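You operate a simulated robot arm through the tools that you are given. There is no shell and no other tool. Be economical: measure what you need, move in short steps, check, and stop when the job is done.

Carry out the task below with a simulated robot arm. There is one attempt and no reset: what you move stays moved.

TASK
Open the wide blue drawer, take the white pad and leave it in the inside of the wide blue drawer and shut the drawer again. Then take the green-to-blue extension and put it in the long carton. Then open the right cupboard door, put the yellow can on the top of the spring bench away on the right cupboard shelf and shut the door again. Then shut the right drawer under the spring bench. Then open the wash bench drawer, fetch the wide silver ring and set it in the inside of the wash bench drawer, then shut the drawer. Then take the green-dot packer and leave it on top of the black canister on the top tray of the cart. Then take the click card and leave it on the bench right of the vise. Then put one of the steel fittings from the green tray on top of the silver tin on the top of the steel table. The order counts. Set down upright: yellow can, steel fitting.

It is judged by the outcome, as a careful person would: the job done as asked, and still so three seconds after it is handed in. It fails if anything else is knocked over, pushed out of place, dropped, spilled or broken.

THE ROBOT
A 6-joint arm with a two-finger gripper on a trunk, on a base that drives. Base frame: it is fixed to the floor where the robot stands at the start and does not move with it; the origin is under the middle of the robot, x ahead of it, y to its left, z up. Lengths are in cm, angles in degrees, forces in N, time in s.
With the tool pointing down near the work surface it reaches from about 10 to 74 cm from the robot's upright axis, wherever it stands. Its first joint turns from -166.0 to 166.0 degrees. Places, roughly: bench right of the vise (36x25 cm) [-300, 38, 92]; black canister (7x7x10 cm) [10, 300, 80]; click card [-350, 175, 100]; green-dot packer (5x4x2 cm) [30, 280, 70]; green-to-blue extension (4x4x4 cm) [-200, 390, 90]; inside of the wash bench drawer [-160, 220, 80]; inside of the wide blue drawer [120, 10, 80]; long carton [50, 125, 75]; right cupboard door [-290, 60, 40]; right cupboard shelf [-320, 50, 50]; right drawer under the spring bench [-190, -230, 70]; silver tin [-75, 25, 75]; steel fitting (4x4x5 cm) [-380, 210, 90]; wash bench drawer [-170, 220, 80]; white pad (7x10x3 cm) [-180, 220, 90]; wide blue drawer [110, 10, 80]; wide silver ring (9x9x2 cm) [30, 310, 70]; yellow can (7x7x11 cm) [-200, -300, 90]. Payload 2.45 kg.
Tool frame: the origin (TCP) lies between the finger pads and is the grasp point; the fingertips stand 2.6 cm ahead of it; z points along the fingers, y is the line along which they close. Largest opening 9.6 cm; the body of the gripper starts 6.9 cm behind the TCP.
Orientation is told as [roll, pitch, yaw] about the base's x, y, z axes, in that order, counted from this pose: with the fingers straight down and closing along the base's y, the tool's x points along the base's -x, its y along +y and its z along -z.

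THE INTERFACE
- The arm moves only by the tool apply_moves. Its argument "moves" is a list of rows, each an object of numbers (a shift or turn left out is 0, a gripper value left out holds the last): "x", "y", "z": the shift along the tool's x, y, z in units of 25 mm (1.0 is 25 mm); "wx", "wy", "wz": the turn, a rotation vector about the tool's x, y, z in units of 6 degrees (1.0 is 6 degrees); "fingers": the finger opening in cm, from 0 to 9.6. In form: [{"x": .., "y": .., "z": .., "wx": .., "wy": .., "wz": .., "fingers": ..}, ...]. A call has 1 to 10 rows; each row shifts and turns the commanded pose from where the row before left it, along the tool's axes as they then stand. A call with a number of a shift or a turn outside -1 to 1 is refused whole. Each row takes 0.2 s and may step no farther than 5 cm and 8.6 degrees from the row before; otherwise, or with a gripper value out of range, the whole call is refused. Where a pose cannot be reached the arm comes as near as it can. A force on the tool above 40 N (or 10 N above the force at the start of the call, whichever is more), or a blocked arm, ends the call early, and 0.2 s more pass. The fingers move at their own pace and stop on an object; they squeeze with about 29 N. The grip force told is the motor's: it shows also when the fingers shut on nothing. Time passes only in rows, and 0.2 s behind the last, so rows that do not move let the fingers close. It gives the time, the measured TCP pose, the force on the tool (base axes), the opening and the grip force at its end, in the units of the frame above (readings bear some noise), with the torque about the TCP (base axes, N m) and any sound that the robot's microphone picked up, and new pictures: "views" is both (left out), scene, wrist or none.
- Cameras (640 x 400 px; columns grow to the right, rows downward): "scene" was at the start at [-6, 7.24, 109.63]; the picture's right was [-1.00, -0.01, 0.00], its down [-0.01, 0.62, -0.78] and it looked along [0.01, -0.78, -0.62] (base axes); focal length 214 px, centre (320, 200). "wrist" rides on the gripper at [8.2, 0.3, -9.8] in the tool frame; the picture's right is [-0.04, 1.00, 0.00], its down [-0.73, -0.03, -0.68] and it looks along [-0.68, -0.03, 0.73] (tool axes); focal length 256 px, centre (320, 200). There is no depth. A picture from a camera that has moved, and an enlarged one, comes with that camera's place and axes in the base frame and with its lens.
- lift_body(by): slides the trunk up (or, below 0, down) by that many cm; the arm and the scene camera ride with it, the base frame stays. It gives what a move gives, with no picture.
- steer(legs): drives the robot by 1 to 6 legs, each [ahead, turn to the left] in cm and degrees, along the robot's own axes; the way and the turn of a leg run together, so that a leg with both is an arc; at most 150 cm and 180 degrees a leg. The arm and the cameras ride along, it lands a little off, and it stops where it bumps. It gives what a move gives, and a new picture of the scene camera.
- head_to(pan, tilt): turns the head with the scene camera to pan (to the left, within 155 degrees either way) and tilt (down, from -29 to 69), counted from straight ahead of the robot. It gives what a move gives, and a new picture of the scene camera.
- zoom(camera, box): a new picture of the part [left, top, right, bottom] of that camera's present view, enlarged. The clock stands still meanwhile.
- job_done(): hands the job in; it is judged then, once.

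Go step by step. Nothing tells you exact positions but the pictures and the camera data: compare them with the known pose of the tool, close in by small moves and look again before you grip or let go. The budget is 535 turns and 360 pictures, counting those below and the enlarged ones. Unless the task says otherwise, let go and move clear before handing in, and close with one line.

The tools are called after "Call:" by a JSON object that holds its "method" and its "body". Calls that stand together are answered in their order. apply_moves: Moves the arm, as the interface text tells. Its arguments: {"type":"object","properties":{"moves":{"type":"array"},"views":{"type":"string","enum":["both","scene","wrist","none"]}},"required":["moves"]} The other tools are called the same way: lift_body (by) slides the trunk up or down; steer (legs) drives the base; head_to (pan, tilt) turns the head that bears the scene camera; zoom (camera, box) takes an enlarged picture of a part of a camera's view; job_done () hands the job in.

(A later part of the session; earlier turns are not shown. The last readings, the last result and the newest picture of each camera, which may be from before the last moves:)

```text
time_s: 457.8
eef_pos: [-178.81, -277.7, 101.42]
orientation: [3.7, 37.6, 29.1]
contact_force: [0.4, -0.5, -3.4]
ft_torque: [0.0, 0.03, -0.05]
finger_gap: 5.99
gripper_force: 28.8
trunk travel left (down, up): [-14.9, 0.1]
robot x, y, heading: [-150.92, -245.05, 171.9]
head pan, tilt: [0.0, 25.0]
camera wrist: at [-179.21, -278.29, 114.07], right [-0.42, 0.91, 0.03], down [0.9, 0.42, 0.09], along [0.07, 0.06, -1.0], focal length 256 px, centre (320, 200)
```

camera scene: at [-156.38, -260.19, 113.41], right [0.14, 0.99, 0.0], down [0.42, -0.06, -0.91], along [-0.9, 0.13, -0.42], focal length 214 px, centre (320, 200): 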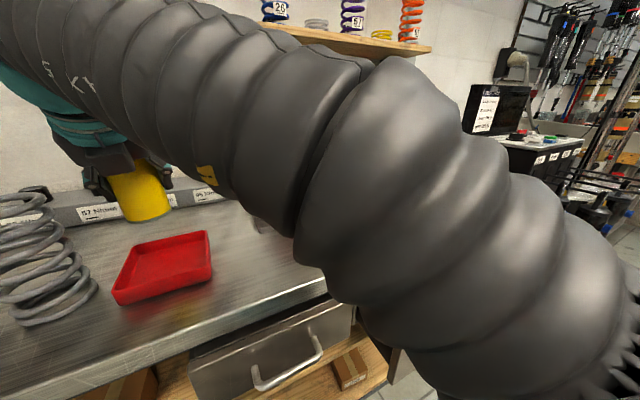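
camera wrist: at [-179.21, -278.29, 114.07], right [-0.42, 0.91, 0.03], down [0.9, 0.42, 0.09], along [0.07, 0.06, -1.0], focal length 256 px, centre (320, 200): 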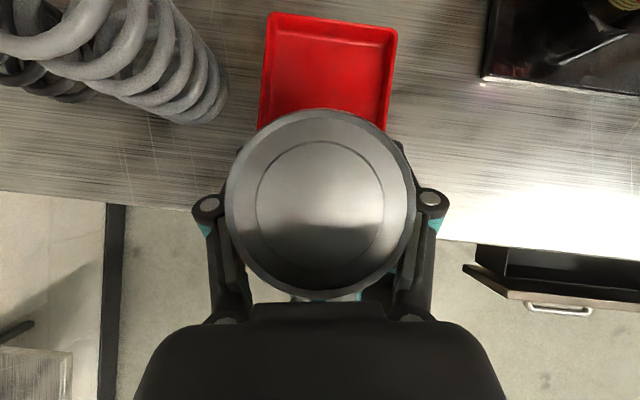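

Clear of the springs, above the bench front. The 54° tilt would be awkward in the cupboard, so I'll set the can on the free bench front here and re-grip it more horizontally. First swing right past the tray.

Call:
{"method": "steer", "body": {"legs": [[0, -7], [0, -7]]}}

Call:
{"method": "apply_moves", "body": {"moves": [{"z": 0.6, "x": -0.46}, {"z": 0.6, "x": -0.46}], "views": "both"}}

```text
time_s: 459.3
eef_pos: [-185.98, -269.97, 101.37]
orientation: [3.7, 37.7, 15.0]
contact_force: [-0.1, 0.8, -3.9]
ft_torque: [-0.03, -0.02, 0.03]
finger_gap: 6.0
gripper_force: 29.2
trunk travel left (down, up): [-14.9, 0.1]
robot x, y, heading: [-150.87, -245.0, 157.7]
head pan, tilt: [0.0, 25.0]
camera scene: at [-159.86, -258.4, 113.41], right [0.38, 0.93, 0.0], down [0.39, -0.16, -0.91], along [-0.84, 0.34, -0.42], focal length 214 px, centre (320, 200)
```

scene: 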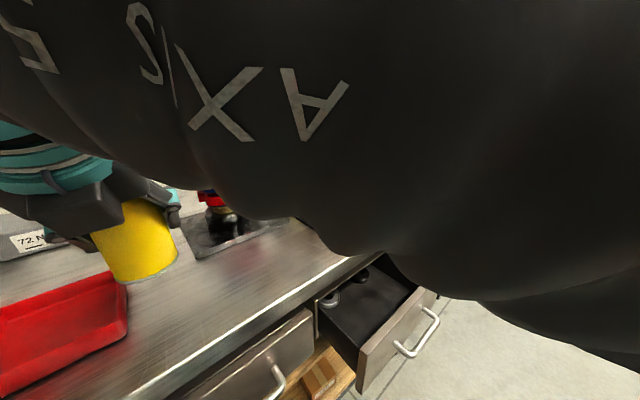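

```text
time_s: 459.9
eef_pos: [-185.98, -269.67, 97.63]
orientation: [3.6, 37.7, 15.0]
contact_force: [0.2, 0.8, -4.4]
ft_torque: [0.01, 0.02, 0.0]
finger_gap: 6.0
gripper_force: 28.5
trunk travel left (down, up): [-14.9, 0.1]
robot x, y, heading: [-151.16, -245.19, 157.7]
head pan, tilt: [0.0, 25.0]
camera scene: at [-159.86, -258.4, 113.42], right [0.38, 0.93, 0.0], down [0.39, -0.16, -0.91], along [-0.84, 0.34, -0.42], focal length 214 px, centre (320, 200)
camera wrist: at [-186.44, -270.23, 110.28], right [-0.19, 0.98, 0.03], down [0.98, 0.19, 0.09], along [0.08, 0.04, -1.0], focal length 256 px, centre (320, 200)
```

scene: 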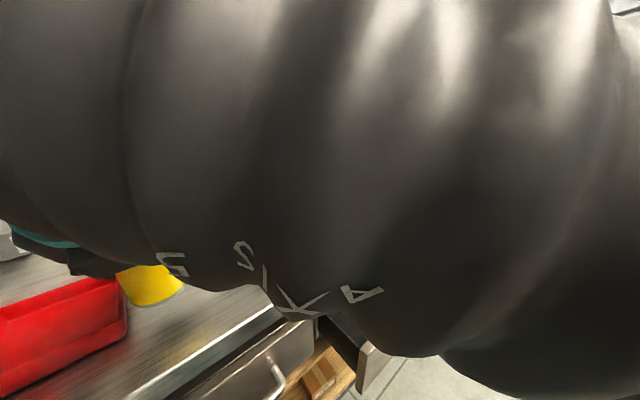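
wrist: 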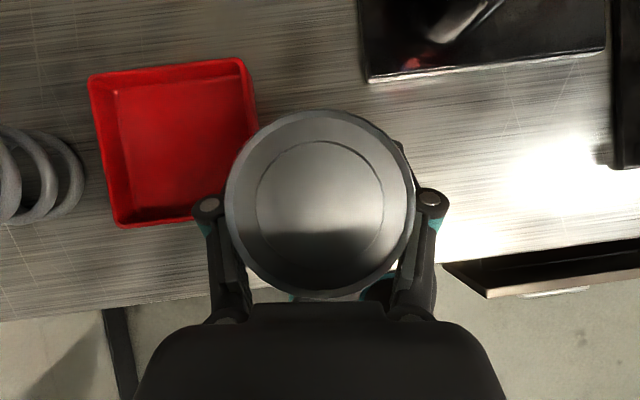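

Position is free (tray left, edge behind, stand ahead). Lower to contact.

Call:
{"method": "apply_moves", "body": {"moves": [{"y": 0.2, "z": 0.4, "x": -0.3}, {"z": 0.4, "x": -0.3}, {"z": 0.2, "x": -0.15}, {"z": 0.2, "x": -0.15}], "views": "none"}}

```text
time_s: 460.9
eef_pos: [-186.23, -269.05, 93.86]
orientation: [3.5, 37.7, 15.1]
contact_force: [0.0, 0.1, -3.8]
ft_torque: [-0.01, 0.02, -0.03]
finger_gap: 5.97
gripper_force: 28.5
trunk travel left (down, up): [-14.9, 0.1]
robot x, y, heading: [-150.78, -244.94, 157.6]
head pan, tilt: [0.0, 25.0]
```

Call:
{"method": "apply_moves", "body": {"moves": [{"z": 0.08, "x": -0.06}, {"z": 0.08, "x": -0.06}, {"z": 0.08, "x": -0.06}], "views": "none"}}

```text
time_s: 461.7
eef_pos: [-186.23, -269.14, 93.41]
orientation: [3.4, 37.9, 14.8]
contact_force: [-2.2, -2.7, 22.1]
ft_torque: [-0.87, -0.15, -0.06]
finger_gap: 6.03
gripper_force: 28.8
trunk travel left (down, up): [-14.9, 0.1]
robot x, y, heading: [-150.84, -245.04, 157.7]
head pan, tilt: [0.0, 25.0]
```

Call:
{"method": "apply_moves", "body": {"moves": [{"z": -0.05, "x": 0.04, "fingers": 8.5}, {"fingers": 8.5}, {"z": -0.7, "x": 0.2}, {"z": -0.8}, {"z": -0.8}, {"z": -0.8}, {"z": -0.8}], "views": "wrist"}}

```text
time_s: 463.3
eef_pos: [-181.37, -268.27, 100.54]
orientation: [4.7, 36.8, 14.5]
contact_force: [-1.4, 0.3, -0.5]
ft_torque: [-0.02, -0.06, -0.04]
finger_gap: 8.52
gripper_force: 0.1
trunk travel left (down, up): [-14.9, 0.1]
robot x, y, heading: [-150.7, -245.08, 157.9]
head pan, tilt: [0.0, 25.0]
camera wrist: at [-182.0, -268.94, 113.24], right [-0.17, 0.98, 0.04], down [0.98, 0.17, 0.1], along [0.09, 0.06, -0.99], focal length 256 px, centre (320, 200)
```

wrist: 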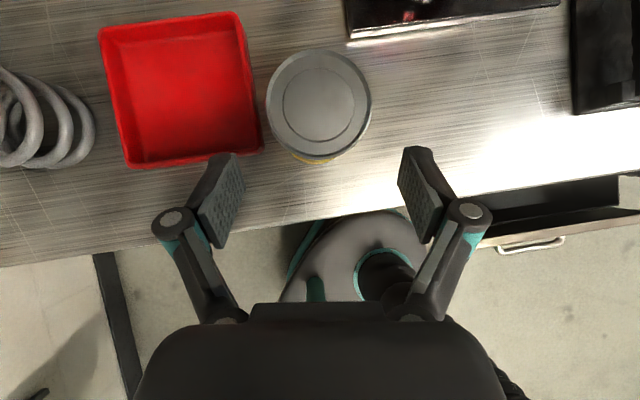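

The can stands upright near (-187,-269). I raise, back the base off and turn to face it, then re-orient the tool to nearly horizontal.

Call:
{"method": "apply_moves", "body": {"moves": [{"z": -0.6, "x": 0.4}, {"z": -0.6, "x": 0.4}], "views": "none"}}

Call:
{"method": "steer", "body": {"legs": [[-26, 0], [0, 36]]}}

```text
time_s: 463.9
eef_pos: [-180.39, -268.28, 104.58]
orientation: [4.0, 37.5, 15.2]
contact_force: [-0.7, 0.1, -0.2]
ft_torque: [0.04, 0.01, 0.02]
finger_gap: 8.49
gripper_force: 0.0
trunk travel left (down, up): [-14.9, 0.1]
robot x, y, heading: [-150.61, -245.2, 157.9]
head pan, tilt: [0.0, 25.0]
```

```text
time_s: 467.5
eef_pos: [-137.46, -290.81, 104.73]
orientation: [3.7, 37.6, 50.9]
contact_force: [-0.4, -0.2, 0.4]
ft_torque: [0.0, 0.0, -0.02]
finger_gap: 8.52
gripper_force: 0.0
trunk travel left (down, up): [-14.9, 0.1]
robot x, y, heading: [-127.18, -254.75, -166.2]
head pan, tilt: [0.0, 25.0]
camera scene: at [-126.49, -270.68, 116.79], right [-0.23, 0.97, 0.0], down [0.07, 0.02, -1.0], along [-0.97, -0.22, -0.07], focal length 214 px, centre (320, 200)
```

scene: 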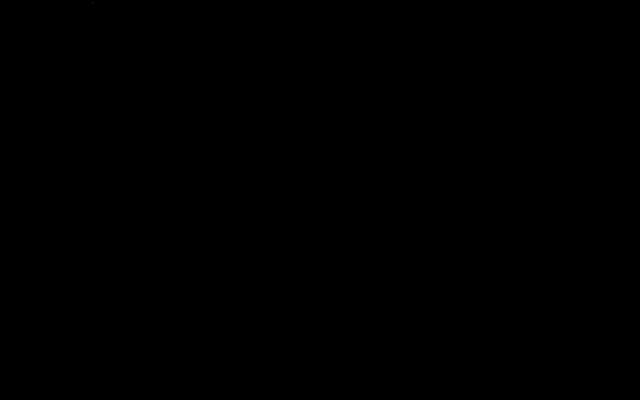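

Call:
{"method": "apply_moves", "body": {"moves": [{"wy": 1, "y": 0.5}, {"wy": 1, "y": 0.5}, {"wy": 1, "y": 0.5}, {"wy": 1, "y": 0.5}, {"wy": 1, "y": 0.5}, {"wy": 1, "y": 0.5}, {"wy": 1, "y": 0.5}], "views": "none"}}

Call:
{"method": "apply_moves", "body": {"moves": [{"wx": -1, "y": 0.8, "z": 0.5}, {"wx": -1, "y": 0.8, "z": 0.5}, {"wx": -1, "y": 0.8, "z": 0.5}, {"wx": -1, "y": 0.8, "z": 0.5}, {"wx": -1, "y": 0.8, "z": 0.5}, {"wx": -1, "y": 0.8, "z": 0.5}], "views": "both"}}

```text
time_s: 468.2
eef_pos: [-144.84, -288.9, 103.6]
orientation: [8.7, 51.9, 46.4]
contact_force: [0.4, -0.2, 0.1]
ft_torque: [-0.01, 0.02, 0.03]
finger_gap: 8.52
gripper_force: 0.0
trunk travel left (down, up): [-14.9, 0.1]
robot x, y, heading: [-126.92, -255.0, -166.1]
head pan, tilt: [0.0, 25.0]
stopped in row 3: the arm was blocked; the commanded pose is now the measured one
```

```text
time_s: 469.6
eef_pos: [-155.92, -280.49, 102.39]
orientation: [44.8, 51.9, 46.3]
contact_force: [0.4, 0.1, 0.0]
ft_torque: [-0.01, -0.02, 0.01]
finger_gap: 8.5
gripper_force: 0.1
trunk travel left (down, up): [-14.9, 0.1]
robot x, y, heading: [-126.9, -255.03, -166.1]
head pan, tilt: [0.0, 25.0]
camera scene: at [-126.52, -270.8, 113.42], right [-0.24, 0.97, 0.0], down [0.41, 0.1, -0.91], along [-0.88, -0.22, -0.42], focal length 214 px, centre (320, 200)
camera wrist: at [-150.71, -284.72, 113.18], right [-0.11, 0.91, 0.4], down [0.92, 0.24, -0.29], along [-0.36, 0.34, -0.87], focal length 256 px, centre (320, 200)
```

scene: 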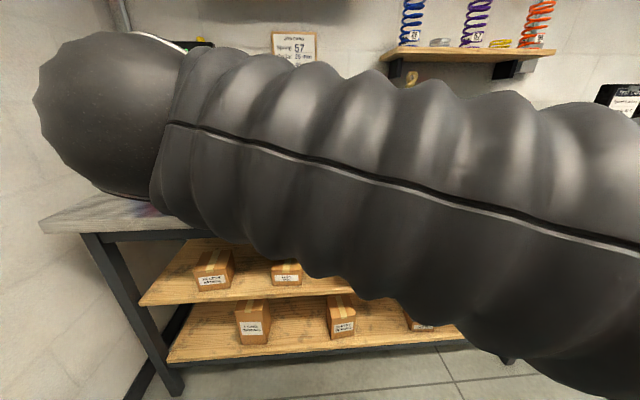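
wrist: 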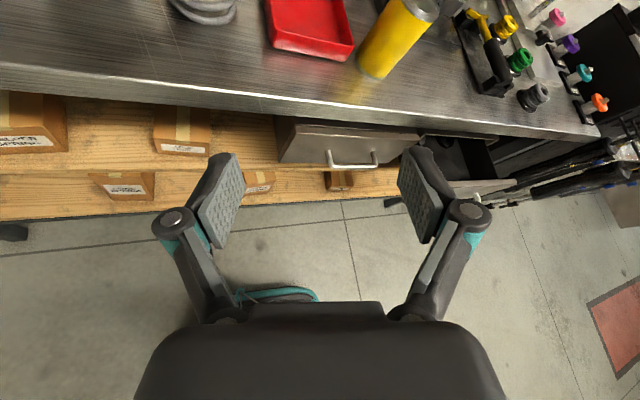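

The tool got rolled; I correct its orientation (computed rotation) to point at the can, 15° down.

Call:
{"method": "apply_moves", "body": {"moves": [{"wx": 0.48, "wy": 0.487, "wz": 0.689}, {"wx": 0.48, "wy": 0.487, "wz": 0.689}, {"wx": 0.48, "wy": 0.487, "wz": 0.689}, {"wx": 0.48, "wy": 0.487, "wz": 0.689}, {"wx": 0.48, "wy": 0.487, "wz": 0.689}], "views": "wrist"}}

```text
time_s: 470.8
eef_pos: [-155.91, -280.45, 102.38]
orientation: [4.3, 74.4, 18.2]
contact_force: [0.4, -0.7, -0.4]
ft_torque: [0.02, 0.02, 0.0]
finger_gap: 8.49
gripper_force: 0.1
trunk travel left (down, up): [-14.9, 0.1]
robot x, y, heading: [-127.34, -254.74, -166.4]
head pan, tilt: [0.0, 25.0]
camera wrist: at [-149.04, -278.76, 112.8], right [-0.23, 0.97, -0.02], down [0.83, 0.19, -0.53], along [-0.51, -0.14, -0.85], focal length 256 px, centre (320, 200)
```

wrist: 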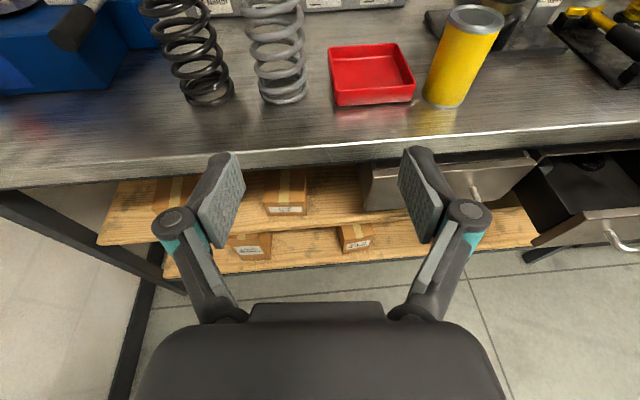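

Nice view. Move right 18 cm and down 11 cm, still short of the bench.

Call:
{"method": "apply_moves", "body": {"moves": [{"y": 0.9, "x": -0.4}, {"y": 0.9, "x": -0.4}, {"y": 0.9, "x": -0.4}, {"y": 0.9, "x": -0.4}, {"y": 0.9, "x": -0.4}, {"y": 0.9, "x": -0.4}, {"y": 0.9, "x": -0.4}, {"y": 0.9, "x": -0.4}], "views": "wrist"}}

```text
time_s: 472.6
eef_pos: [-158.0, -262.98, 94.94]
orientation: [4.8, 74.5, 18.3]
contact_force: [-1.3, -0.1, -0.8]
ft_torque: [-0.02, 0.0, 0.03]
finger_gap: 8.49
gripper_force: 0.0
out of reach, approached as far as the arm can: row 8
trunk travel left (down, up): [-14.9, 0.1]
robot x, y, heading: [-126.88, -254.62, -166.2]
head pan, tilt: [0.0, 25.0]
camera wrist: at [-151.08, -261.22, 105.44], right [-0.23, 0.97, -0.02], down [0.83, 0.18, -0.53], along [-0.51, -0.13, -0.85], focal length 256 px, centre (320, 200)
```

wrist: 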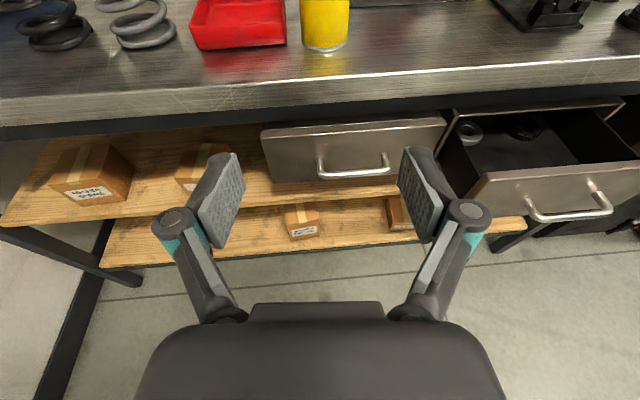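

Aligned with the can. Drive forward 14 cm, then advance along the tool.

Call:
{"method": "steer", "body": {"legs": [[14, 0]]}}

Call:
{"method": "apply_moves", "body": {"moves": [{"z": 0.8}, {"z": 0.8}, {"z": 0.8}, {"z": 0.8}], "views": "wrist"}}

```text
time_s: 473.9
eef_pos: [-171.6, -266.25, 94.98]
orientation: [4.8, 74.3, 18.1]
contact_force: [-0.7, 0.6, 0.1]
ft_torque: [0.0, 0.02, 0.01]
finger_gap: 8.5
gripper_force: 0.1
trunk travel left (down, up): [-14.9, 0.1]
robot x, y, heading: [-140.53, -258.14, -166.2]
head pan, tilt: [0.0, 25.0]
camera scene: at [-140.06, -274.07, 113.42], right [-0.23, 0.97, 0.0], down [0.41, 0.1, -0.91], along [-0.88, -0.21, -0.42], focal length 214 px, centre (320, 200)
```

scene: 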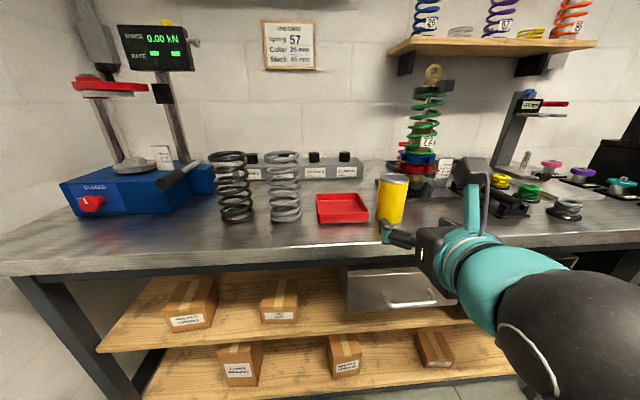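

```text
time_s: 474.9
eef_pos: [-178.98, -268.16, 92.84]
orientation: [5.0, 74.3, 18.3]
contact_force: [0.5, 0.2, 0.2]
ft_torque: [0.03, -0.02, 0.0]
finger_gap: 8.49
gripper_force: 0.0
trunk travel left (down, up): [-14.9, 0.1]
robot x, y, heading: [-140.52, -257.67, -166.6]
head pan, tilt: [0.0, 25.0]
camera wrist: at [-171.97, -266.49, 103.27], right [-0.22, 0.98, -0.02], down [0.83, 0.18, -0.53], along [-0.51, -0.13, -0.85], focal length 256 px, centre (320, 200)
```

wrist: 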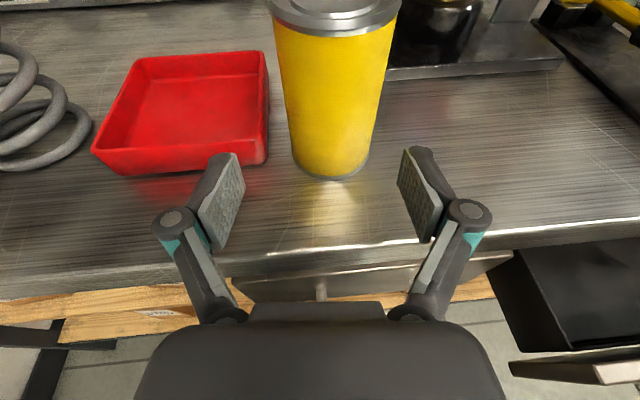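

Call:
{"method": "apply_moves", "body": {"moves": [{"z": 0.96, "x": 0.2, "y": 0.12}, {"z": 0.96, "x": 0.2, "y": 0.12}, {"z": 0.96, "x": 0.2, "y": 0.1}], "views": "wrist"}}

```text
time_s: 475.8
eef_pos: [-186.01, -269.74, 92.45]
orientation: [5.0, 74.6, 18.2]
contact_force: [2.6, -0.8, 3.7]
ft_torque: [-0.18, -0.03, 0.05]
finger_gap: 8.74
gripper_force: 1.9
out of reach, approached as far as the arm can: row 1
trunk travel left (down, up): [-14.9, 0.1]
robot x, y, heading: [-140.59, -258.07, -166.3]
head pan, tilt: [0.0, 25.0]
camera wrist: at [-179.12, -267.99, 102.92], right [-0.22, 0.98, -0.02], down [0.83, 0.18, -0.53], along [-0.51, -0.13, -0.85], focal length 256 px, centre (320, 200)
```

wrist: 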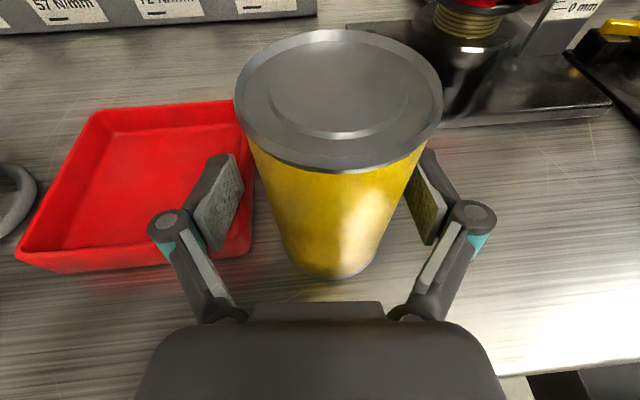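

Call:
{"method": "apply_moves", "body": {"moves": [{"x": 0.12, "y": 0.15}, {"fingers": 4.5}, {"fingers": 4.5}, {"fingers": 4.5}], "views": "wrist"}}

```text
time_s: 476.8
eef_pos: [-186.48, -269.11, 93.32]
orientation: [7.0, 77.0, 18.5]
contact_force: [-0.6, -0.7, 0.4]
ft_torque: [-0.1, 0.04, -0.06]
finger_gap: 5.97
gripper_force: 28.5
out of reach, approached as far as the arm can: row 1
trunk travel left (down, up): [-14.9, 0.1]
robot x, y, heading: [-140.75, -258.1, -166.5]
head pan, tilt: [0.0, 25.0]
camera wrist: at [-179.06, -267.49, 103.48], right [-0.19, 0.98, -0.01], down [0.81, 0.15, -0.56], along [-0.55, -0.12, -0.83], focal length 256 px, centre (320, 200)
```

wrist: 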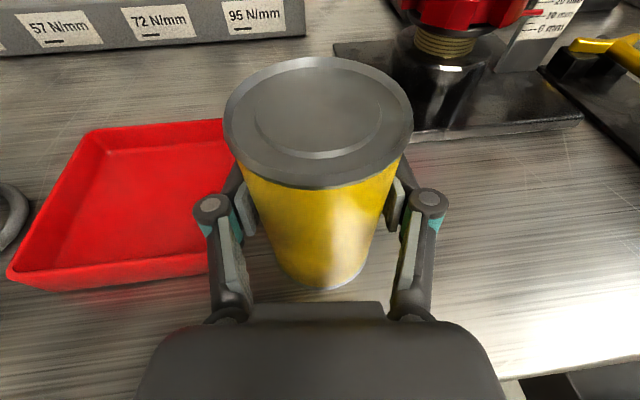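

Gripped. Lift and back away.

Call:
{"method": "apply_moves", "body": {"moves": [{"x": 0.4, "z": -0.1}, {"x": 0.7, "z": -0.2}, {"x": 0.7, "z": -0.2}], "views": "wrist"}}

Call:
{"method": "steer", "body": {"legs": [[-30, 0]]}}

```text
time_s: 477.6
eef_pos: [-186.02, -270.28, 96.99]
orientation: [5.0, 74.3, 18.2]
contact_force: [-0.5, -0.2, -3.1]
ft_torque: [0.0, 0.03, 0.01]
finger_gap: 5.96
gripper_force: 29.5
out of reach, approached as far as the arm can: row 1, 3
trunk travel left (down, up): [-14.9, 0.1]
robot x, y, heading: [-140.27, -258.02, -166.3]
head pan, tilt: [0.0, 25.0]
camera wrist: at [-179.1, -268.67, 107.46], right [-0.22, 0.98, -0.01], down [0.83, 0.18, -0.52], along [-0.51, -0.13, -0.85], focal length 256 px, centre (320, 200)
```

wrist: 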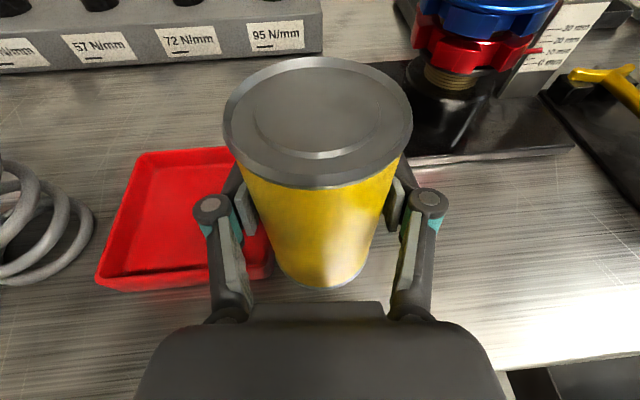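

```text
time_s: 479.6
eef_pos: [-156.78, -263.33, 97.04]
orientation: [5.1, 74.3, 18.3]
contact_force: [-0.7, 0.4, -2.5]
ft_torque: [-0.01, -0.01, 0.02]
finger_gap: 5.92
gripper_force: 28.6
trunk travel left (down, up): [-14.9, 0.1]
robot x, y, heading: [-111.01, -250.68, -166.4]
head pan, tilt: [0.0, 25.0]
camera scene: at [-110.71, -266.98, 113.42], right [-0.24, 0.97, 0.0], down [0.41, 0.1, -0.91], along [-0.88, -0.21, -0.42], focal length 214 px, centre (320, 200)
```

scene: 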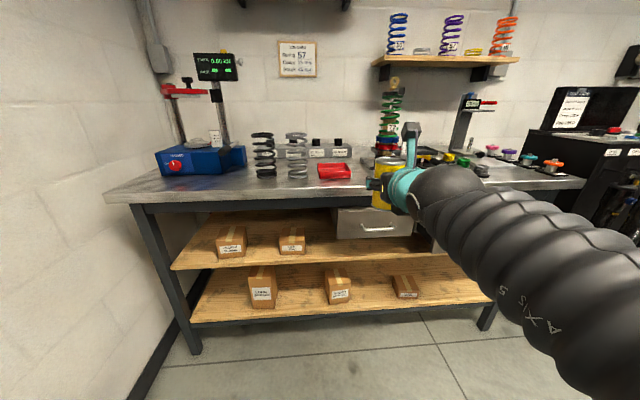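

Can held upright. Now I drive back up the alley to the open cupboard.

Call:
{"method": "steer", "body": {"legs": [[0, -92], [146, 0], [0, 7], [150, 0], [58, 0], [0, 90]]}}

```text
time_s: 505.1
eef_pos: [-232.9, 78.46, 97.1]
orientation: [5.1, 74.4, 20.0]
contact_force: [0.4, -0.9, -3.6]
ft_torque: [-0.01, 0.05, -0.02]
finger_gap: 5.89
gripper_force: 28.9
trunk travel left (down, up): [-14.9, 0.1]
robot x, y, heading: [-187.6, 92.15, -164.6]
head pan, tilt: [0.0, 25.0]
camera scene: at [-186.67, 76.16, 113.42], right [-0.26, 0.96, 0.0], down [0.41, 0.11, -0.91], along [-0.87, -0.24, -0.42], focal length 214 px, centre (320, 200)
```

scene: 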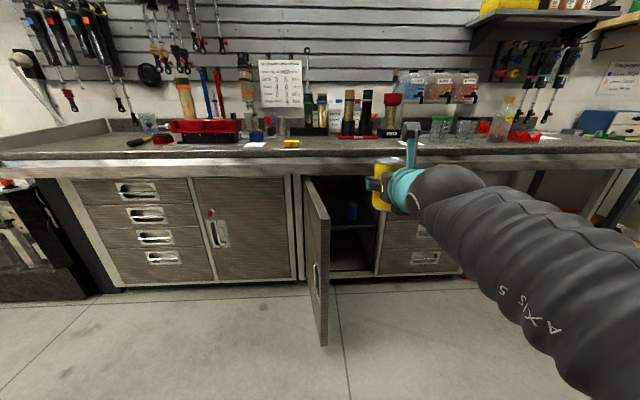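

The cupboard is open; a blue can stands on the shelf (z≈42) around v=155. I'll place the yellow can left of it at v≈142. First lower the arm.

Call:
{"method": "apply_moves", "body": {"moves": [{"x": -0.85, "z": 0.6}, {"x": -0.85, "z": 0.6}, {"x": -0.85, "z": 0.6}, {"x": -0.85, "z": 0.6}, {"x": -0.9, "z": 0.24}, {"x": -0.9, "z": 0.24}, {"x": -0.9, "z": 0.24}, {"x": -0.9, "z": 0.24}, {"x": -0.9, "z": 0.24}, {"x": -0.9, "z": 0.24}], "views": "none"}}

Call:
{"method": "apply_moves", "body": {"moves": [{"x": -0.9, "z": 0.24}, {"x": -0.9, "z": 0.24}, {"x": -0.9, "z": 0.24}, {"x": -0.9, "z": 0.24}, {"x": -0.9, "z": 0.24}, {"x": -0.9, "z": 0.24}, {"x": -0.9, "z": 0.24}], "views": "none"}}

Call:
{"method": "steer", "body": {"legs": [[0, 3], [25, 0]]}}

```text
time_s: 507.3
eef_pos: [-236.38, 78.07, 75.24]
orientation: [5.4, 74.3, 20.1]
contact_force: [-0.1, 0.9, -3.6]
ft_torque: [0.01, 0.02, -0.03]
finger_gap: 5.91
gripper_force: 29.4
out of reach, approached as far as the arm can: row 4, 5, 10
trunk travel left (down, up): [-14.9, 0.1]
robot x, y, heading: [-187.76, 91.9, -164.6]
head pan, tilt: [0.0, 25.0]
```

```text
time_s: 508.9
eef_pos: [-241.35, 73.51, 63.62]
orientation: [7.1, 74.4, 21.5]
contact_force: [0.5, 1.0, -3.3]
ft_torque: [-0.01, 0.01, -0.04]
finger_gap: 5.92
gripper_force: 29.1
out of reach, approached as far as the arm can: row 1, 2, 3, 4, 5, 6, 7
trunk travel left (down, up): [-14.9, 0.1]
robot x, y, heading: [-187.98, 92.24, -164.4]
head pan, tilt: [0.0, 25.0]
```

```text
time_s: 511.1
eef_pos: [-263.74, 62.98, 63.56]
orientation: [7.0, 74.2, 24.3]
contact_force: [0.1, 1.3, -3.5]
ft_torque: [-0.04, 0.02, 0.06]
finger_gap: 5.94
gripper_force: 29.2
trunk travel left (down, up): [-14.9, 0.1]
robot x, y, heading: [-211.1, 84.18, -161.8]
head pan, tilt: [0.0, 25.0]
camera scene: at [-209.42, 68.42, 113.42], right [-0.31, 0.95, 0.0], down [0.4, 0.13, -0.91], along [-0.86, -0.28, -0.42], focal length 214 px, centre (320, 200)
```

scene: 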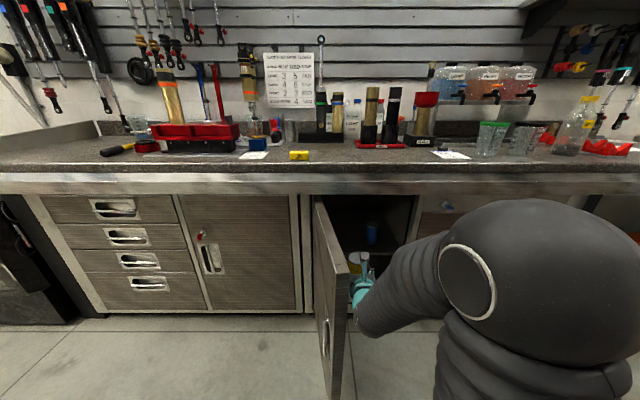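

Lower the trunk to bring the can to shelf height, then look from the wrist.

Call:
{"method": "lift_body", "body": {"by": -10}}

Call:
{"method": "steer", "body": {"legs": [[18, 0]]}}

Call:
{"method": "apply_moves", "body": {"moves": [{"x": 0.01}], "views": "wrist"}}

```text
time_s: 512.5
eef_pos: [-263.72, 62.89, 53.71]
orientation: [7.0, 74.2, 24.4]
contact_force: [-0.9, 0.2, -2.0]
ft_torque: [-0.01, 0.02, -0.02]
finger_gap: 5.91
gripper_force: 29.3
trunk travel left (down, up): [-4.9, 10.1]
robot x, y, heading: [-210.86, 84.3, -162.0]
head pan, tilt: [0.0, 25.0]
```

```text
time_s: 513.9
eef_pos: [-275.98, 55.49, 53.52]
orientation: [7.2, 74.1, 27.9]
contact_force: [0.8, 0.1, -3.3]
ft_torque: [0.05, 0.03, -0.03]
finger_gap: 5.9
gripper_force: 29.3
trunk travel left (down, up): [-4.9, 10.1]
robot x, y, heading: [-224.84, 80.13, -158.0]
head pan, tilt: [0.0, 25.0]
stopped in leg 1: the robot was blocked; the commanded pose is now the measured one
camera scene: at [-221.89, 64.16, 103.42], right [-0.38, 0.93, 0.0], down [0.39, 0.16, -0.91], along [-0.84, -0.34, -0.42], focal length 214 px, centre (320, 200)
```

scene: 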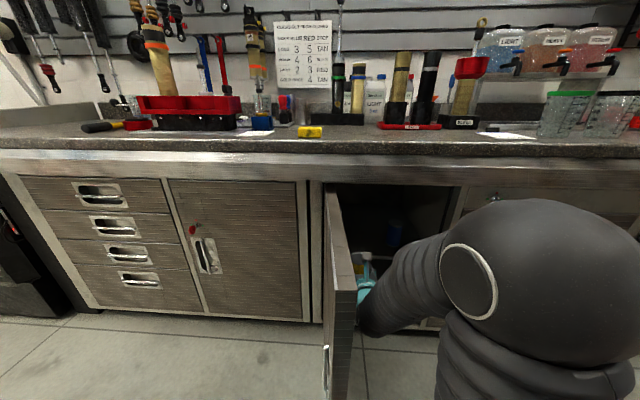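

```text
time_s: 514.3
eef_pos: [-276.05, 55.5, 53.69]
orientation: [7.2, 74.3, 27.9]
contact_force: [0.2, 0.0, -3.4]
ft_torque: [-0.02, 0.0, 0.02]
finger_gap: 5.92
gripper_force: 28.8
trunk travel left (down, up): [-4.9, 10.1]
robot x, y, heading: [-225.22, 80.38, -157.7]
head pan, tilt: [0.0, 25.0]
camera wrist: at [-269.34, 57.96, 64.14], right [-0.35, 0.94, 0.0], down [0.8, 0.29, -0.52], along [-0.49, -0.19, -0.85], focal length 256 px, centre (320, 200)
```

wrist: 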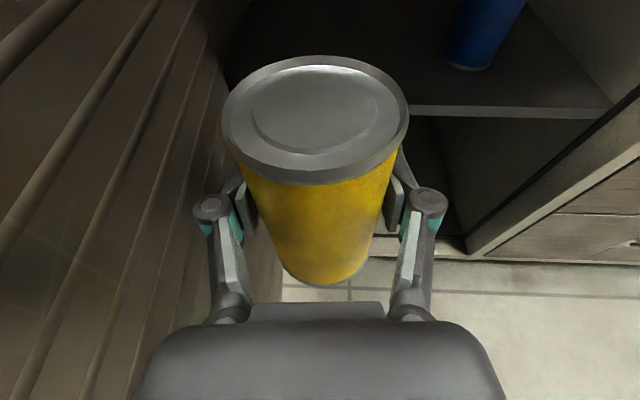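

The base bumped the open door's edge. I back off and re-approach from further right, at an angle of ~17°.

Call:
{"method": "steer", "body": {"legs": [[-22, 0], [0, -94], [32, 0], [0, 107]]}}

```text
time_s: 526.3
eef_pos: [-259.42, 85.79, 53.77]
orientation: [7.2, 74.2, 38.3]
contact_force: [-0.5, 0.6, -3.2]
ft_torque: [0.0, 0.02, 0.01]
finger_gap: 5.94
gripper_force: 28.6
trunk travel left (down, up): [-4.9, 10.1]
robot x, y, heading: [-213.23, 119.32, -147.5]
head pan, tilt: [0.0, 25.0]
camera scene: at [-207.78, 104.17, 103.42], right [-0.54, 0.84, 0.0], down [0.36, 0.23, -0.91], along [-0.76, -0.49, -0.42], focal length 214 px, centre (320, 200)
```

scene: 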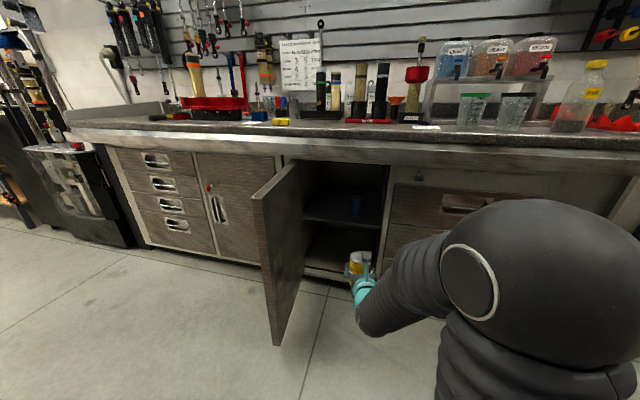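

Call:
{"method": "steer", "body": {"legs": [[32, 0]]}}

Call:
{"method": "apply_moves", "body": {"moves": [{"x": 0.01}], "views": "wrist"}}

```text
time_s: 528.4
eef_pos: [-286.02, 68.59, 53.6]
orientation: [7.2, 74.2, 38.4]
contact_force: [-0.6, 0.1, -2.7]
ft_torque: [-0.01, 0.05, 0.01]
finger_gap: 5.91
gripper_force: 29.0
trunk travel left (down, up): [-4.9, 10.1]
robot x, y, heading: [-240.38, 101.95, -147.2]
head pan, tilt: [0.0, 25.0]
camera scene: at [-234.38, 87.07, 103.42], right [-0.54, 0.84, 0.0], down [0.36, 0.23, -0.91], along [-0.76, -0.49, -0.42], focal length 214 px, centre (320, 200)
```

scene: 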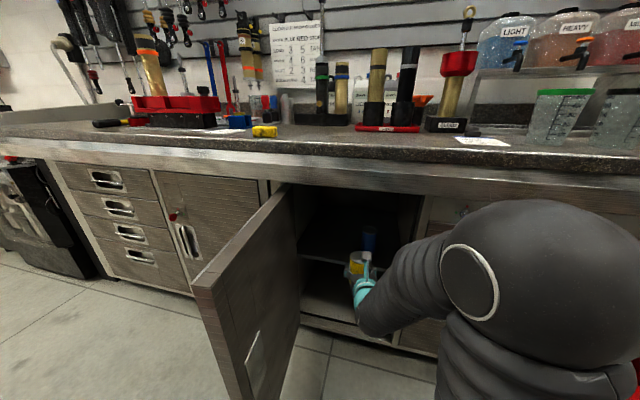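

```text
time_s: 528.8
eef_pos: [-286.05, 68.57, 53.74]
orientation: [7.3, 74.0, 38.4]
contact_force: [0.3, 0.2, -2.9]
ft_torque: [0.0, -0.01, 0.0]
finger_gap: 5.92
gripper_force: 29.1
trunk travel left (down, up): [-4.9, 10.1]
robot x, y, heading: [-239.65, 101.7, -147.4]
head pan, tilt: [0.0, 25.0]
camera wrist: at [-279.92, 72.26, 64.11], right [-0.51, 0.86, 0.0], down [0.73, 0.44, -0.52], along [-0.45, -0.27, -0.85], focal length 256 px, centre (320, 200)
```

wrist: 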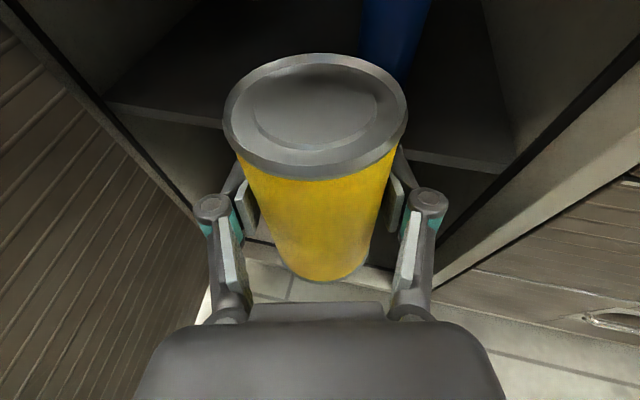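

Blue can is behind, slightly right. Drive 12 cm more while keeping the can above the shelf edge, then shift left and insert.

Call:
{"method": "apply_moves", "body": {"moves": [{"y": -0.7, "x": 0.2}, {"y": -0.7, "x": 0.2}], "views": "none"}}

Call:
{"method": "steer", "body": {"legs": [[12, 0]]}}

Call:
{"method": "apply_moves", "body": {"moves": [{"x": 0.01}], "views": "wrist"}}

```text
time_s: 529.4
eef_pos: [-284.54, 65.43, 54.52]
orientation: [7.1, 74.2, 38.3]
contact_force: [0.9, -0.7, -2.7]
ft_torque: [0.01, 0.01, -0.04]
finger_gap: 5.9
gripper_force: 28.8
trunk travel left (down, up): [-4.9, 10.1]
robot x, y, heading: [-239.77, 102.25, -147.1]
head pan, tilt: [0.0, 25.0]
```

```text
time_s: 530.7
eef_pos: [-294.75, 58.6, 54.6]
orientation: [7.3, 74.2, 38.5]
contact_force: [-0.2, 0.3, -3.3]
ft_torque: [0.01, 0.01, -0.02]
finger_gap: 5.91
gripper_force: 29.0
trunk travel left (down, up): [-4.9, 10.1]
robot x, y, heading: [-250.02, 95.39, -147.3]
head pan, tilt: [0.0, 25.0]
camera scene: at [-244.65, 80.45, 103.42], right [-0.54, 0.84, 0.0], down [0.36, 0.23, -0.91], along [-0.76, -0.49, -0.42], focal length 214 px, centre (320, 200)
```

scene: 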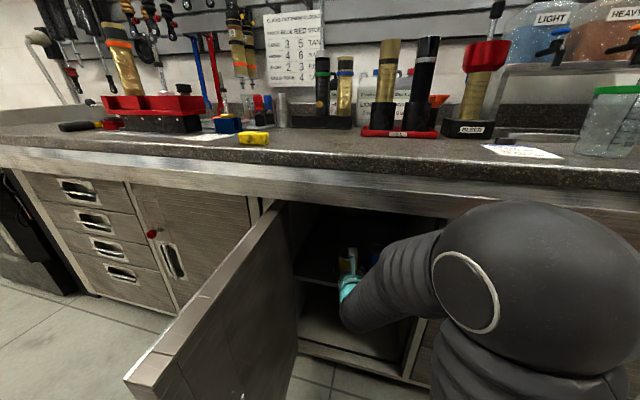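

```text
time_s: 531.1
eef_pos: [-294.82, 58.7, 54.63]
orientation: [7.1, 74.1, 38.4]
contact_force: [-0.1, 0.3, -2.7]
ft_torque: [0.0, 0.03, -0.01]
finger_gap: 5.92
gripper_force: 28.9
trunk travel left (down, up): [-4.9, 10.1]
robot x, y, heading: [-250.47, 95.49, -147.2]
head pan, tilt: [0.0, 25.0]
camera wrist: at [-288.67, 62.41, 65.02], right [-0.51, 0.86, 0.0], down [0.73, 0.44, -0.52], along [-0.45, -0.27, -0.85], focal length 256 px, centre (320, 200)
```

wrist: 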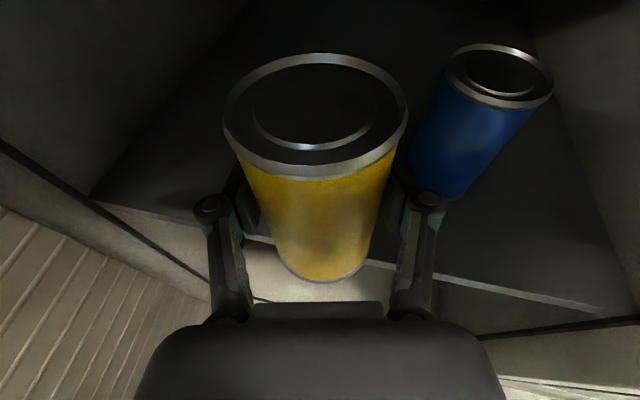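

Now just at the shelf front. Insert 8 cm further.

Call:
{"method": "apply_moves", "body": {"moves": [{"z": 0.8, "x": 0.22}, {"z": 0.8, "x": 0.22}, {"z": 0.8, "x": 0.22}, {"z": 0.8, "x": 0.22}], "views": "wrist"}}

```text
time_s: 532.1
eef_pos: [-301.92, 54.41, 54.56]
orientation: [7.2, 74.2, 38.5]
contact_force: [0.3, 0.3, -2.8]
ft_torque: [0.0, -0.01, 0.01]
finger_gap: 5.91
gripper_force: 29.7
trunk travel left (down, up): [-4.9, 10.1]
robot x, y, heading: [-250.47, 95.54, -147.5]
head pan, tilt: [0.0, 25.0]
camera wrist: at [-295.75, 57.93, 64.94], right [-0.51, 0.86, 0.0], down [0.73, 0.44, -0.52], along [-0.45, -0.27, -0.85], focal length 256 px, centre (320, 200)
```

wrist: 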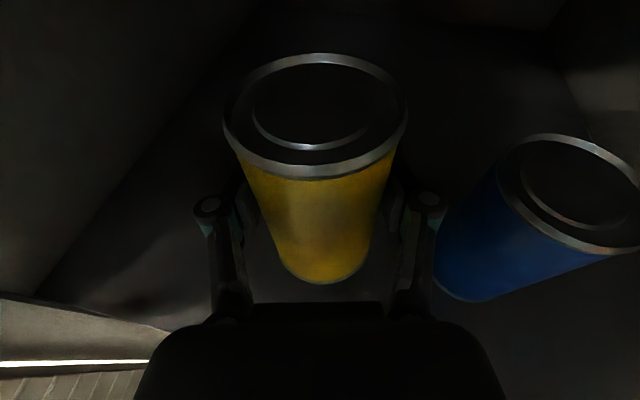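

Clear of the blue can. Lower to the shelf.

Call:
{"method": "apply_moves", "body": {"moves": [{"x": -0.38, "z": 0.1}, {"x": -0.38, "z": 0.1}, {"x": -0.2, "z": 0.05}], "views": "none"}}

Call:
{"method": "apply_moves", "body": {"moves": [{"x": -0.16, "z": 0.04}, {"x": -0.16, "z": 0.04}], "views": "none"}}

```text
time_s: 532.9
eef_pos: [-301.83, 54.29, 51.91]
orientation: [7.2, 74.1, 38.4]
contact_force: [-0.5, -0.4, -2.8]
ft_torque: [-0.02, 0.01, -0.01]
finger_gap: 5.93
gripper_force: 28.8
trunk travel left (down, up): [-4.9, 10.1]
robot x, y, heading: [-250.58, 95.01, -147.1]
head pan, tilt: [0.0, 25.0]
```

```text
time_s: 533.5
eef_pos: [-301.79, 54.36, 51.17]
orientation: [7.4, 74.2, 38.5]
contact_force: [0.6, 0.1, -3.6]
ft_torque: [-0.01, -0.03, -0.03]
finger_gap: 5.91
gripper_force: 28.7
trunk travel left (down, up): [-4.9, 10.1]
robot x, y, heading: [-250.15, 95.32, -147.2]
head pan, tilt: [0.0, 25.0]
```

Call:
{"method": "apply_moves", "body": {"moves": [{"x": -0.14, "z": 0.04}, {"x": -0.14, "z": 0.04}, {"x": -0.14, "z": 0.04}], "views": "none"}}

Call:
{"method": "apply_moves", "body": {"moves": [{"x": -0.14, "z": 0.04}, {"x": -0.14, "z": 0.04}, {"x": -0.14, "z": 0.04}], "views": "wrist"}}

```text
time_s: 534.3
eef_pos: [-301.91, 54.56, 50.42]
orientation: [6.9, 74.5, 38.2]
contact_force: [-0.3, 1.1, 24.0]
ft_torque: [-0.76, -0.12, -0.03]
finger_gap: 5.96
gripper_force: 28.8
trunk travel left (down, up): [-4.9, 10.1]
robot x, y, heading: [-250.39, 95.36, -147.2]
head pan, tilt: [0.0, 25.0]
```

```text
time_s: 535.1
eef_pos: [-301.83, 54.67, 49.15]
orientation: [7.1, 74.3, 38.4]
contact_force: [-2.3, -0.1, 24.9]
ft_torque: [-0.73, -0.27, 0.0]
finger_gap: 5.97
gripper_force: 29.0
trunk travel left (down, up): [-4.9, 10.1]
robot x, y, heading: [-250.77, 95.35, -147.3]
head pan, tilt: [0.0, 25.0]
camera wrist: at [-295.68, 58.28, 59.57], right [-0.51, 0.86, -0.01], down [0.73, 0.43, -0.53], along [-0.45, -0.27, -0.85], focal length 256 px, centre (320, 200)
```

wrist: 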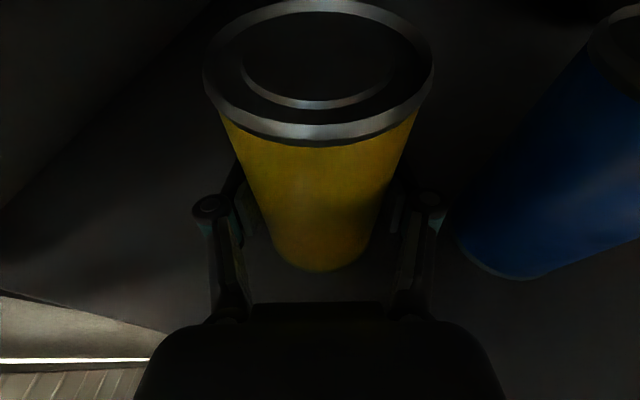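

On the shelf. Open and back straight out.

Call:
{"method": "apply_moves", "body": {"moves": [{"x": 0.1, "fingers": 8.2}, {"fingers": 8.2}, {"fingers": 8.2}, {"z": -0.5, "x": -0.1}, {"z": -0.8, "x": -0.2}, {"z": -0.8, "x": -0.2}, {"z": -0.8, "x": -0.2}, {"z": -0.8, "x": -0.2}], "views": "wrist"}}

```text
time_s: 536.9
eef_pos: [-294.35, 58.75, 49.64]
orientation: [7.2, 74.1, 38.4]
contact_force: [0.3, 0.5, -1.1]
ft_torque: [0.02, 0.01, -0.02]
finger_gap: 8.23
gripper_force: 0.1
out of reach, approached as far as the arm can: row 8
trunk travel left (down, up): [-4.9, 10.1]
robot x, y, heading: [-250.35, 94.92, -147.4]
head pan, tilt: [0.0, 25.0]
camera wrist: at [-288.26, 62.44, 60.2], right [-0.51, 0.86, 0.0], down [0.73, 0.44, -0.52], along [-0.45, -0.27, -0.85], focal length 256 px, centre (320, 200)
```

wrist: 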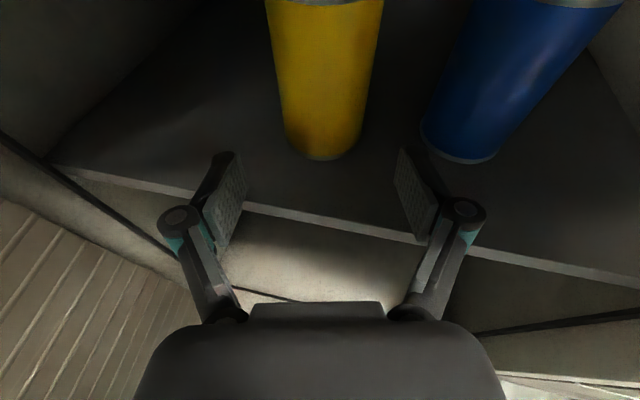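

The yellow can stands on the shelf. I back out and go round to the outer (left) side of the door to push it shut.

Call:
{"method": "steer", "body": {"legs": [[-46, 0], [0, 75], [70, 0], [0, -90]]}}

```text
time_s: 550.3
eef_pos: [-241.5, 30.62, 49.79]
orientation: [7.2, 74.1, 22.4]
contact_force: [-0.1, -0.1, -0.2]
ft_torque: [-0.02, -0.02, 0.03]
finger_gap: 8.2
gripper_force: 0.1
trunk travel left (down, up): [-4.9, 10.1]
robot x, y, heading: [-189.24, 53.96, -163.2]
head pan, tilt: [0.0, 25.0]
camera scene: at [-187.78, 37.69, 103.42], right [-0.29, 0.96, 0.0], down [0.4, 0.12, -0.91], along [-0.87, -0.26, -0.42], focal length 214 px, centre (320, 200)
```

scene: 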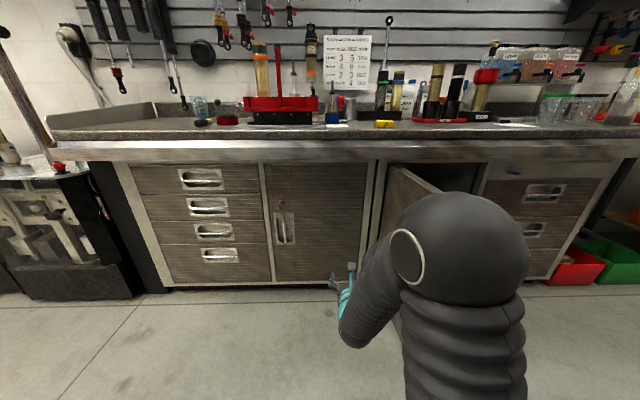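

Call:
{"method": "apply_moves", "body": {"moves": [{"fingers": 0}, {"fingers": 0}], "views": "none"}}

Call:
{"method": "steer", "body": {"legs": [[12, 0], [0, -10]]}}

Call:
{"method": "apply_moves", "body": {"moves": [{"fingers": 0}], "views": "wrist"}}

```text
time_s: 550.9
eef_pos: [-241.65, 30.65, 49.75]
orientation: [7.2, 74.0, 22.4]
contact_force: [0.6, -0.6, -0.4]
ft_torque: [0.02, 0.02, 0.01]
finger_gap: 0.03
gripper_force: 28.5
trunk travel left (down, up): [-4.9, 10.1]
robot x, y, heading: [-189.41, 53.59, -163.4]
head pan, tilt: [0.0, 25.0]
```

```text
time_s: 552.8
eef_pos: [-256.34, 36.41, 49.72]
orientation: [7.3, 74.1, 12.6]
contact_force: [-0.2, 0.5, -0.5]
ft_torque: [-0.02, -0.04, -0.01]
finger_gap: 0.0
gripper_force: 28.3
trunk travel left (down, up): [-4.9, 10.1]
robot x, y, heading: [-200.81, 49.88, -173.3]
head pan, tilt: [0.0, 25.0]
camera scene: at [-202.12, 34.16, 103.42], right [-0.12, 0.99, 0.0], down [0.42, 0.05, -0.91], along [-0.9, -0.11, -0.42], focal length 214 px, centre (320, 200)
```

scene: 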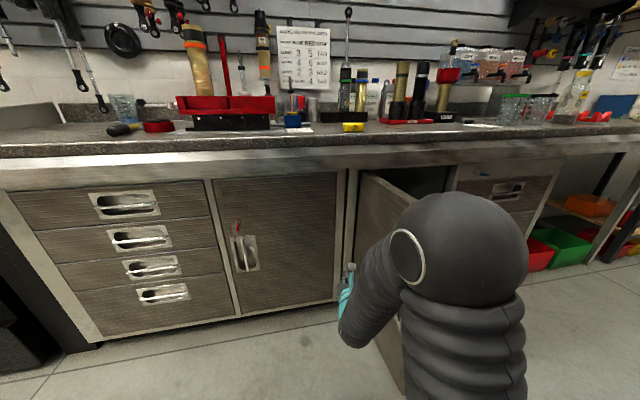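

```text
time_s: 553.2
eef_pos: [-256.37, 36.42, 49.72]
orientation: [7.3, 74.0, 12.7]
contact_force: [-0.2, 0.2, 0.0]
ft_torque: [0.01, 0.0, -0.01]
finger_gap: 0.0
gripper_force: 28.2
trunk travel left (down, up): [-4.9, 10.1]
robot x, y, heading: [-200.57, 50.07, -173.3]
head pan, tilt: [0.0, 25.0]
camera wrist: at [-249.15, 36.97, 60.2], right [-0.09, 1.0, 0.0], down [0.85, 0.07, -0.52], along [-0.52, -0.05, -0.85], focal length 256 px, centre (320, 200)
```

wrist: 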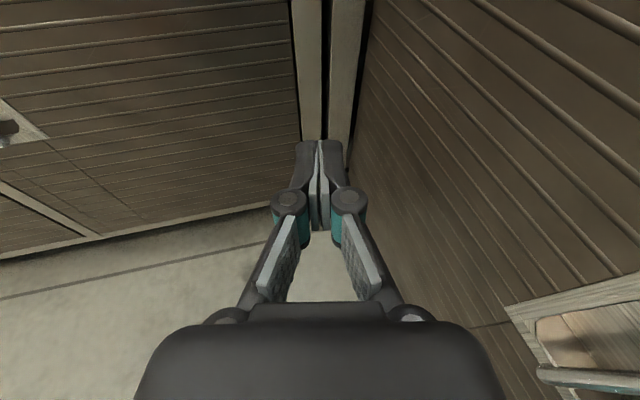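

The door's outer face is right of the gripper. I push it with a right-turning arc.

Call:
{"method": "steer", "body": {"legs": [[4, -14]]}}

Call:
{"method": "steer", "body": {"legs": [[6, -14]]}}

```text
time_s: 554.5
eef_pos: [-261.9, 50.48, 49.7]
orientation: [7.2, 74.1, -1.5]
contact_force: [0.3, 0.0, -0.6]
ft_torque: [-0.02, -0.04, 0.01]
finger_gap: 0.0
gripper_force: 28.4
trunk travel left (down, up): [-4.9, 10.1]
robot x, y, heading: [-204.32, 49.78, 172.7]
head pan, tilt: [0.0, 25.0]
camera scene: at [-210.05, 34.96, 103.42], right [0.13, 0.99, 0.0], down [0.42, -0.05, -0.91], along [-0.9, 0.11, -0.42], focal length 214 px, centre (320, 200)
```

scene: 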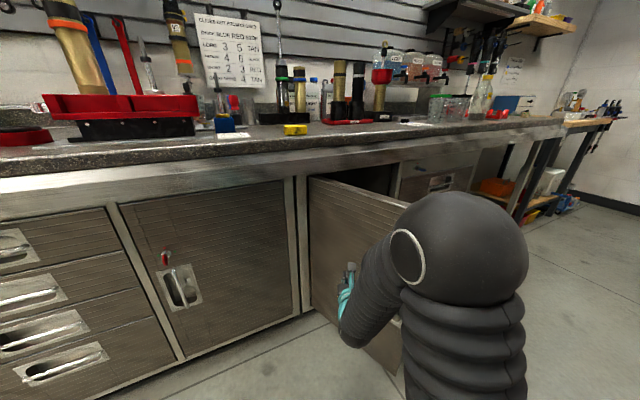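

```text
time_s: 555.7
eef_pos: [-266.02, 65.53, 49.6]
orientation: [7.1, 74.1, -15.5]
contact_force: [0.7, 0.5, 0.5]
ft_torque: [0.02, -0.01, -0.02]
finger_gap: 0.01
gripper_force: 28.8
trunk travel left (down, up): [-4.9, 10.1]
robot x, y, heading: [-210.45, 51.68, 159.1]
head pan, tilt: [0.0, 25.0]
camera scene: at [-219.42, 38.1, 103.42], right [0.36, 0.93, 0.0], down [0.39, -0.15, -0.91], along [-0.85, 0.32, -0.42], focal length 214 px, centre (320, 200)
```

scene: 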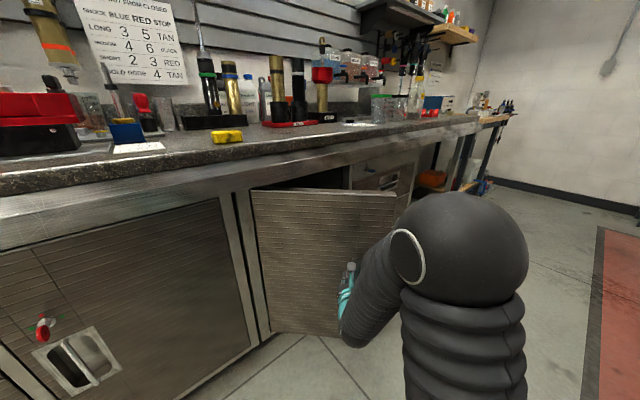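

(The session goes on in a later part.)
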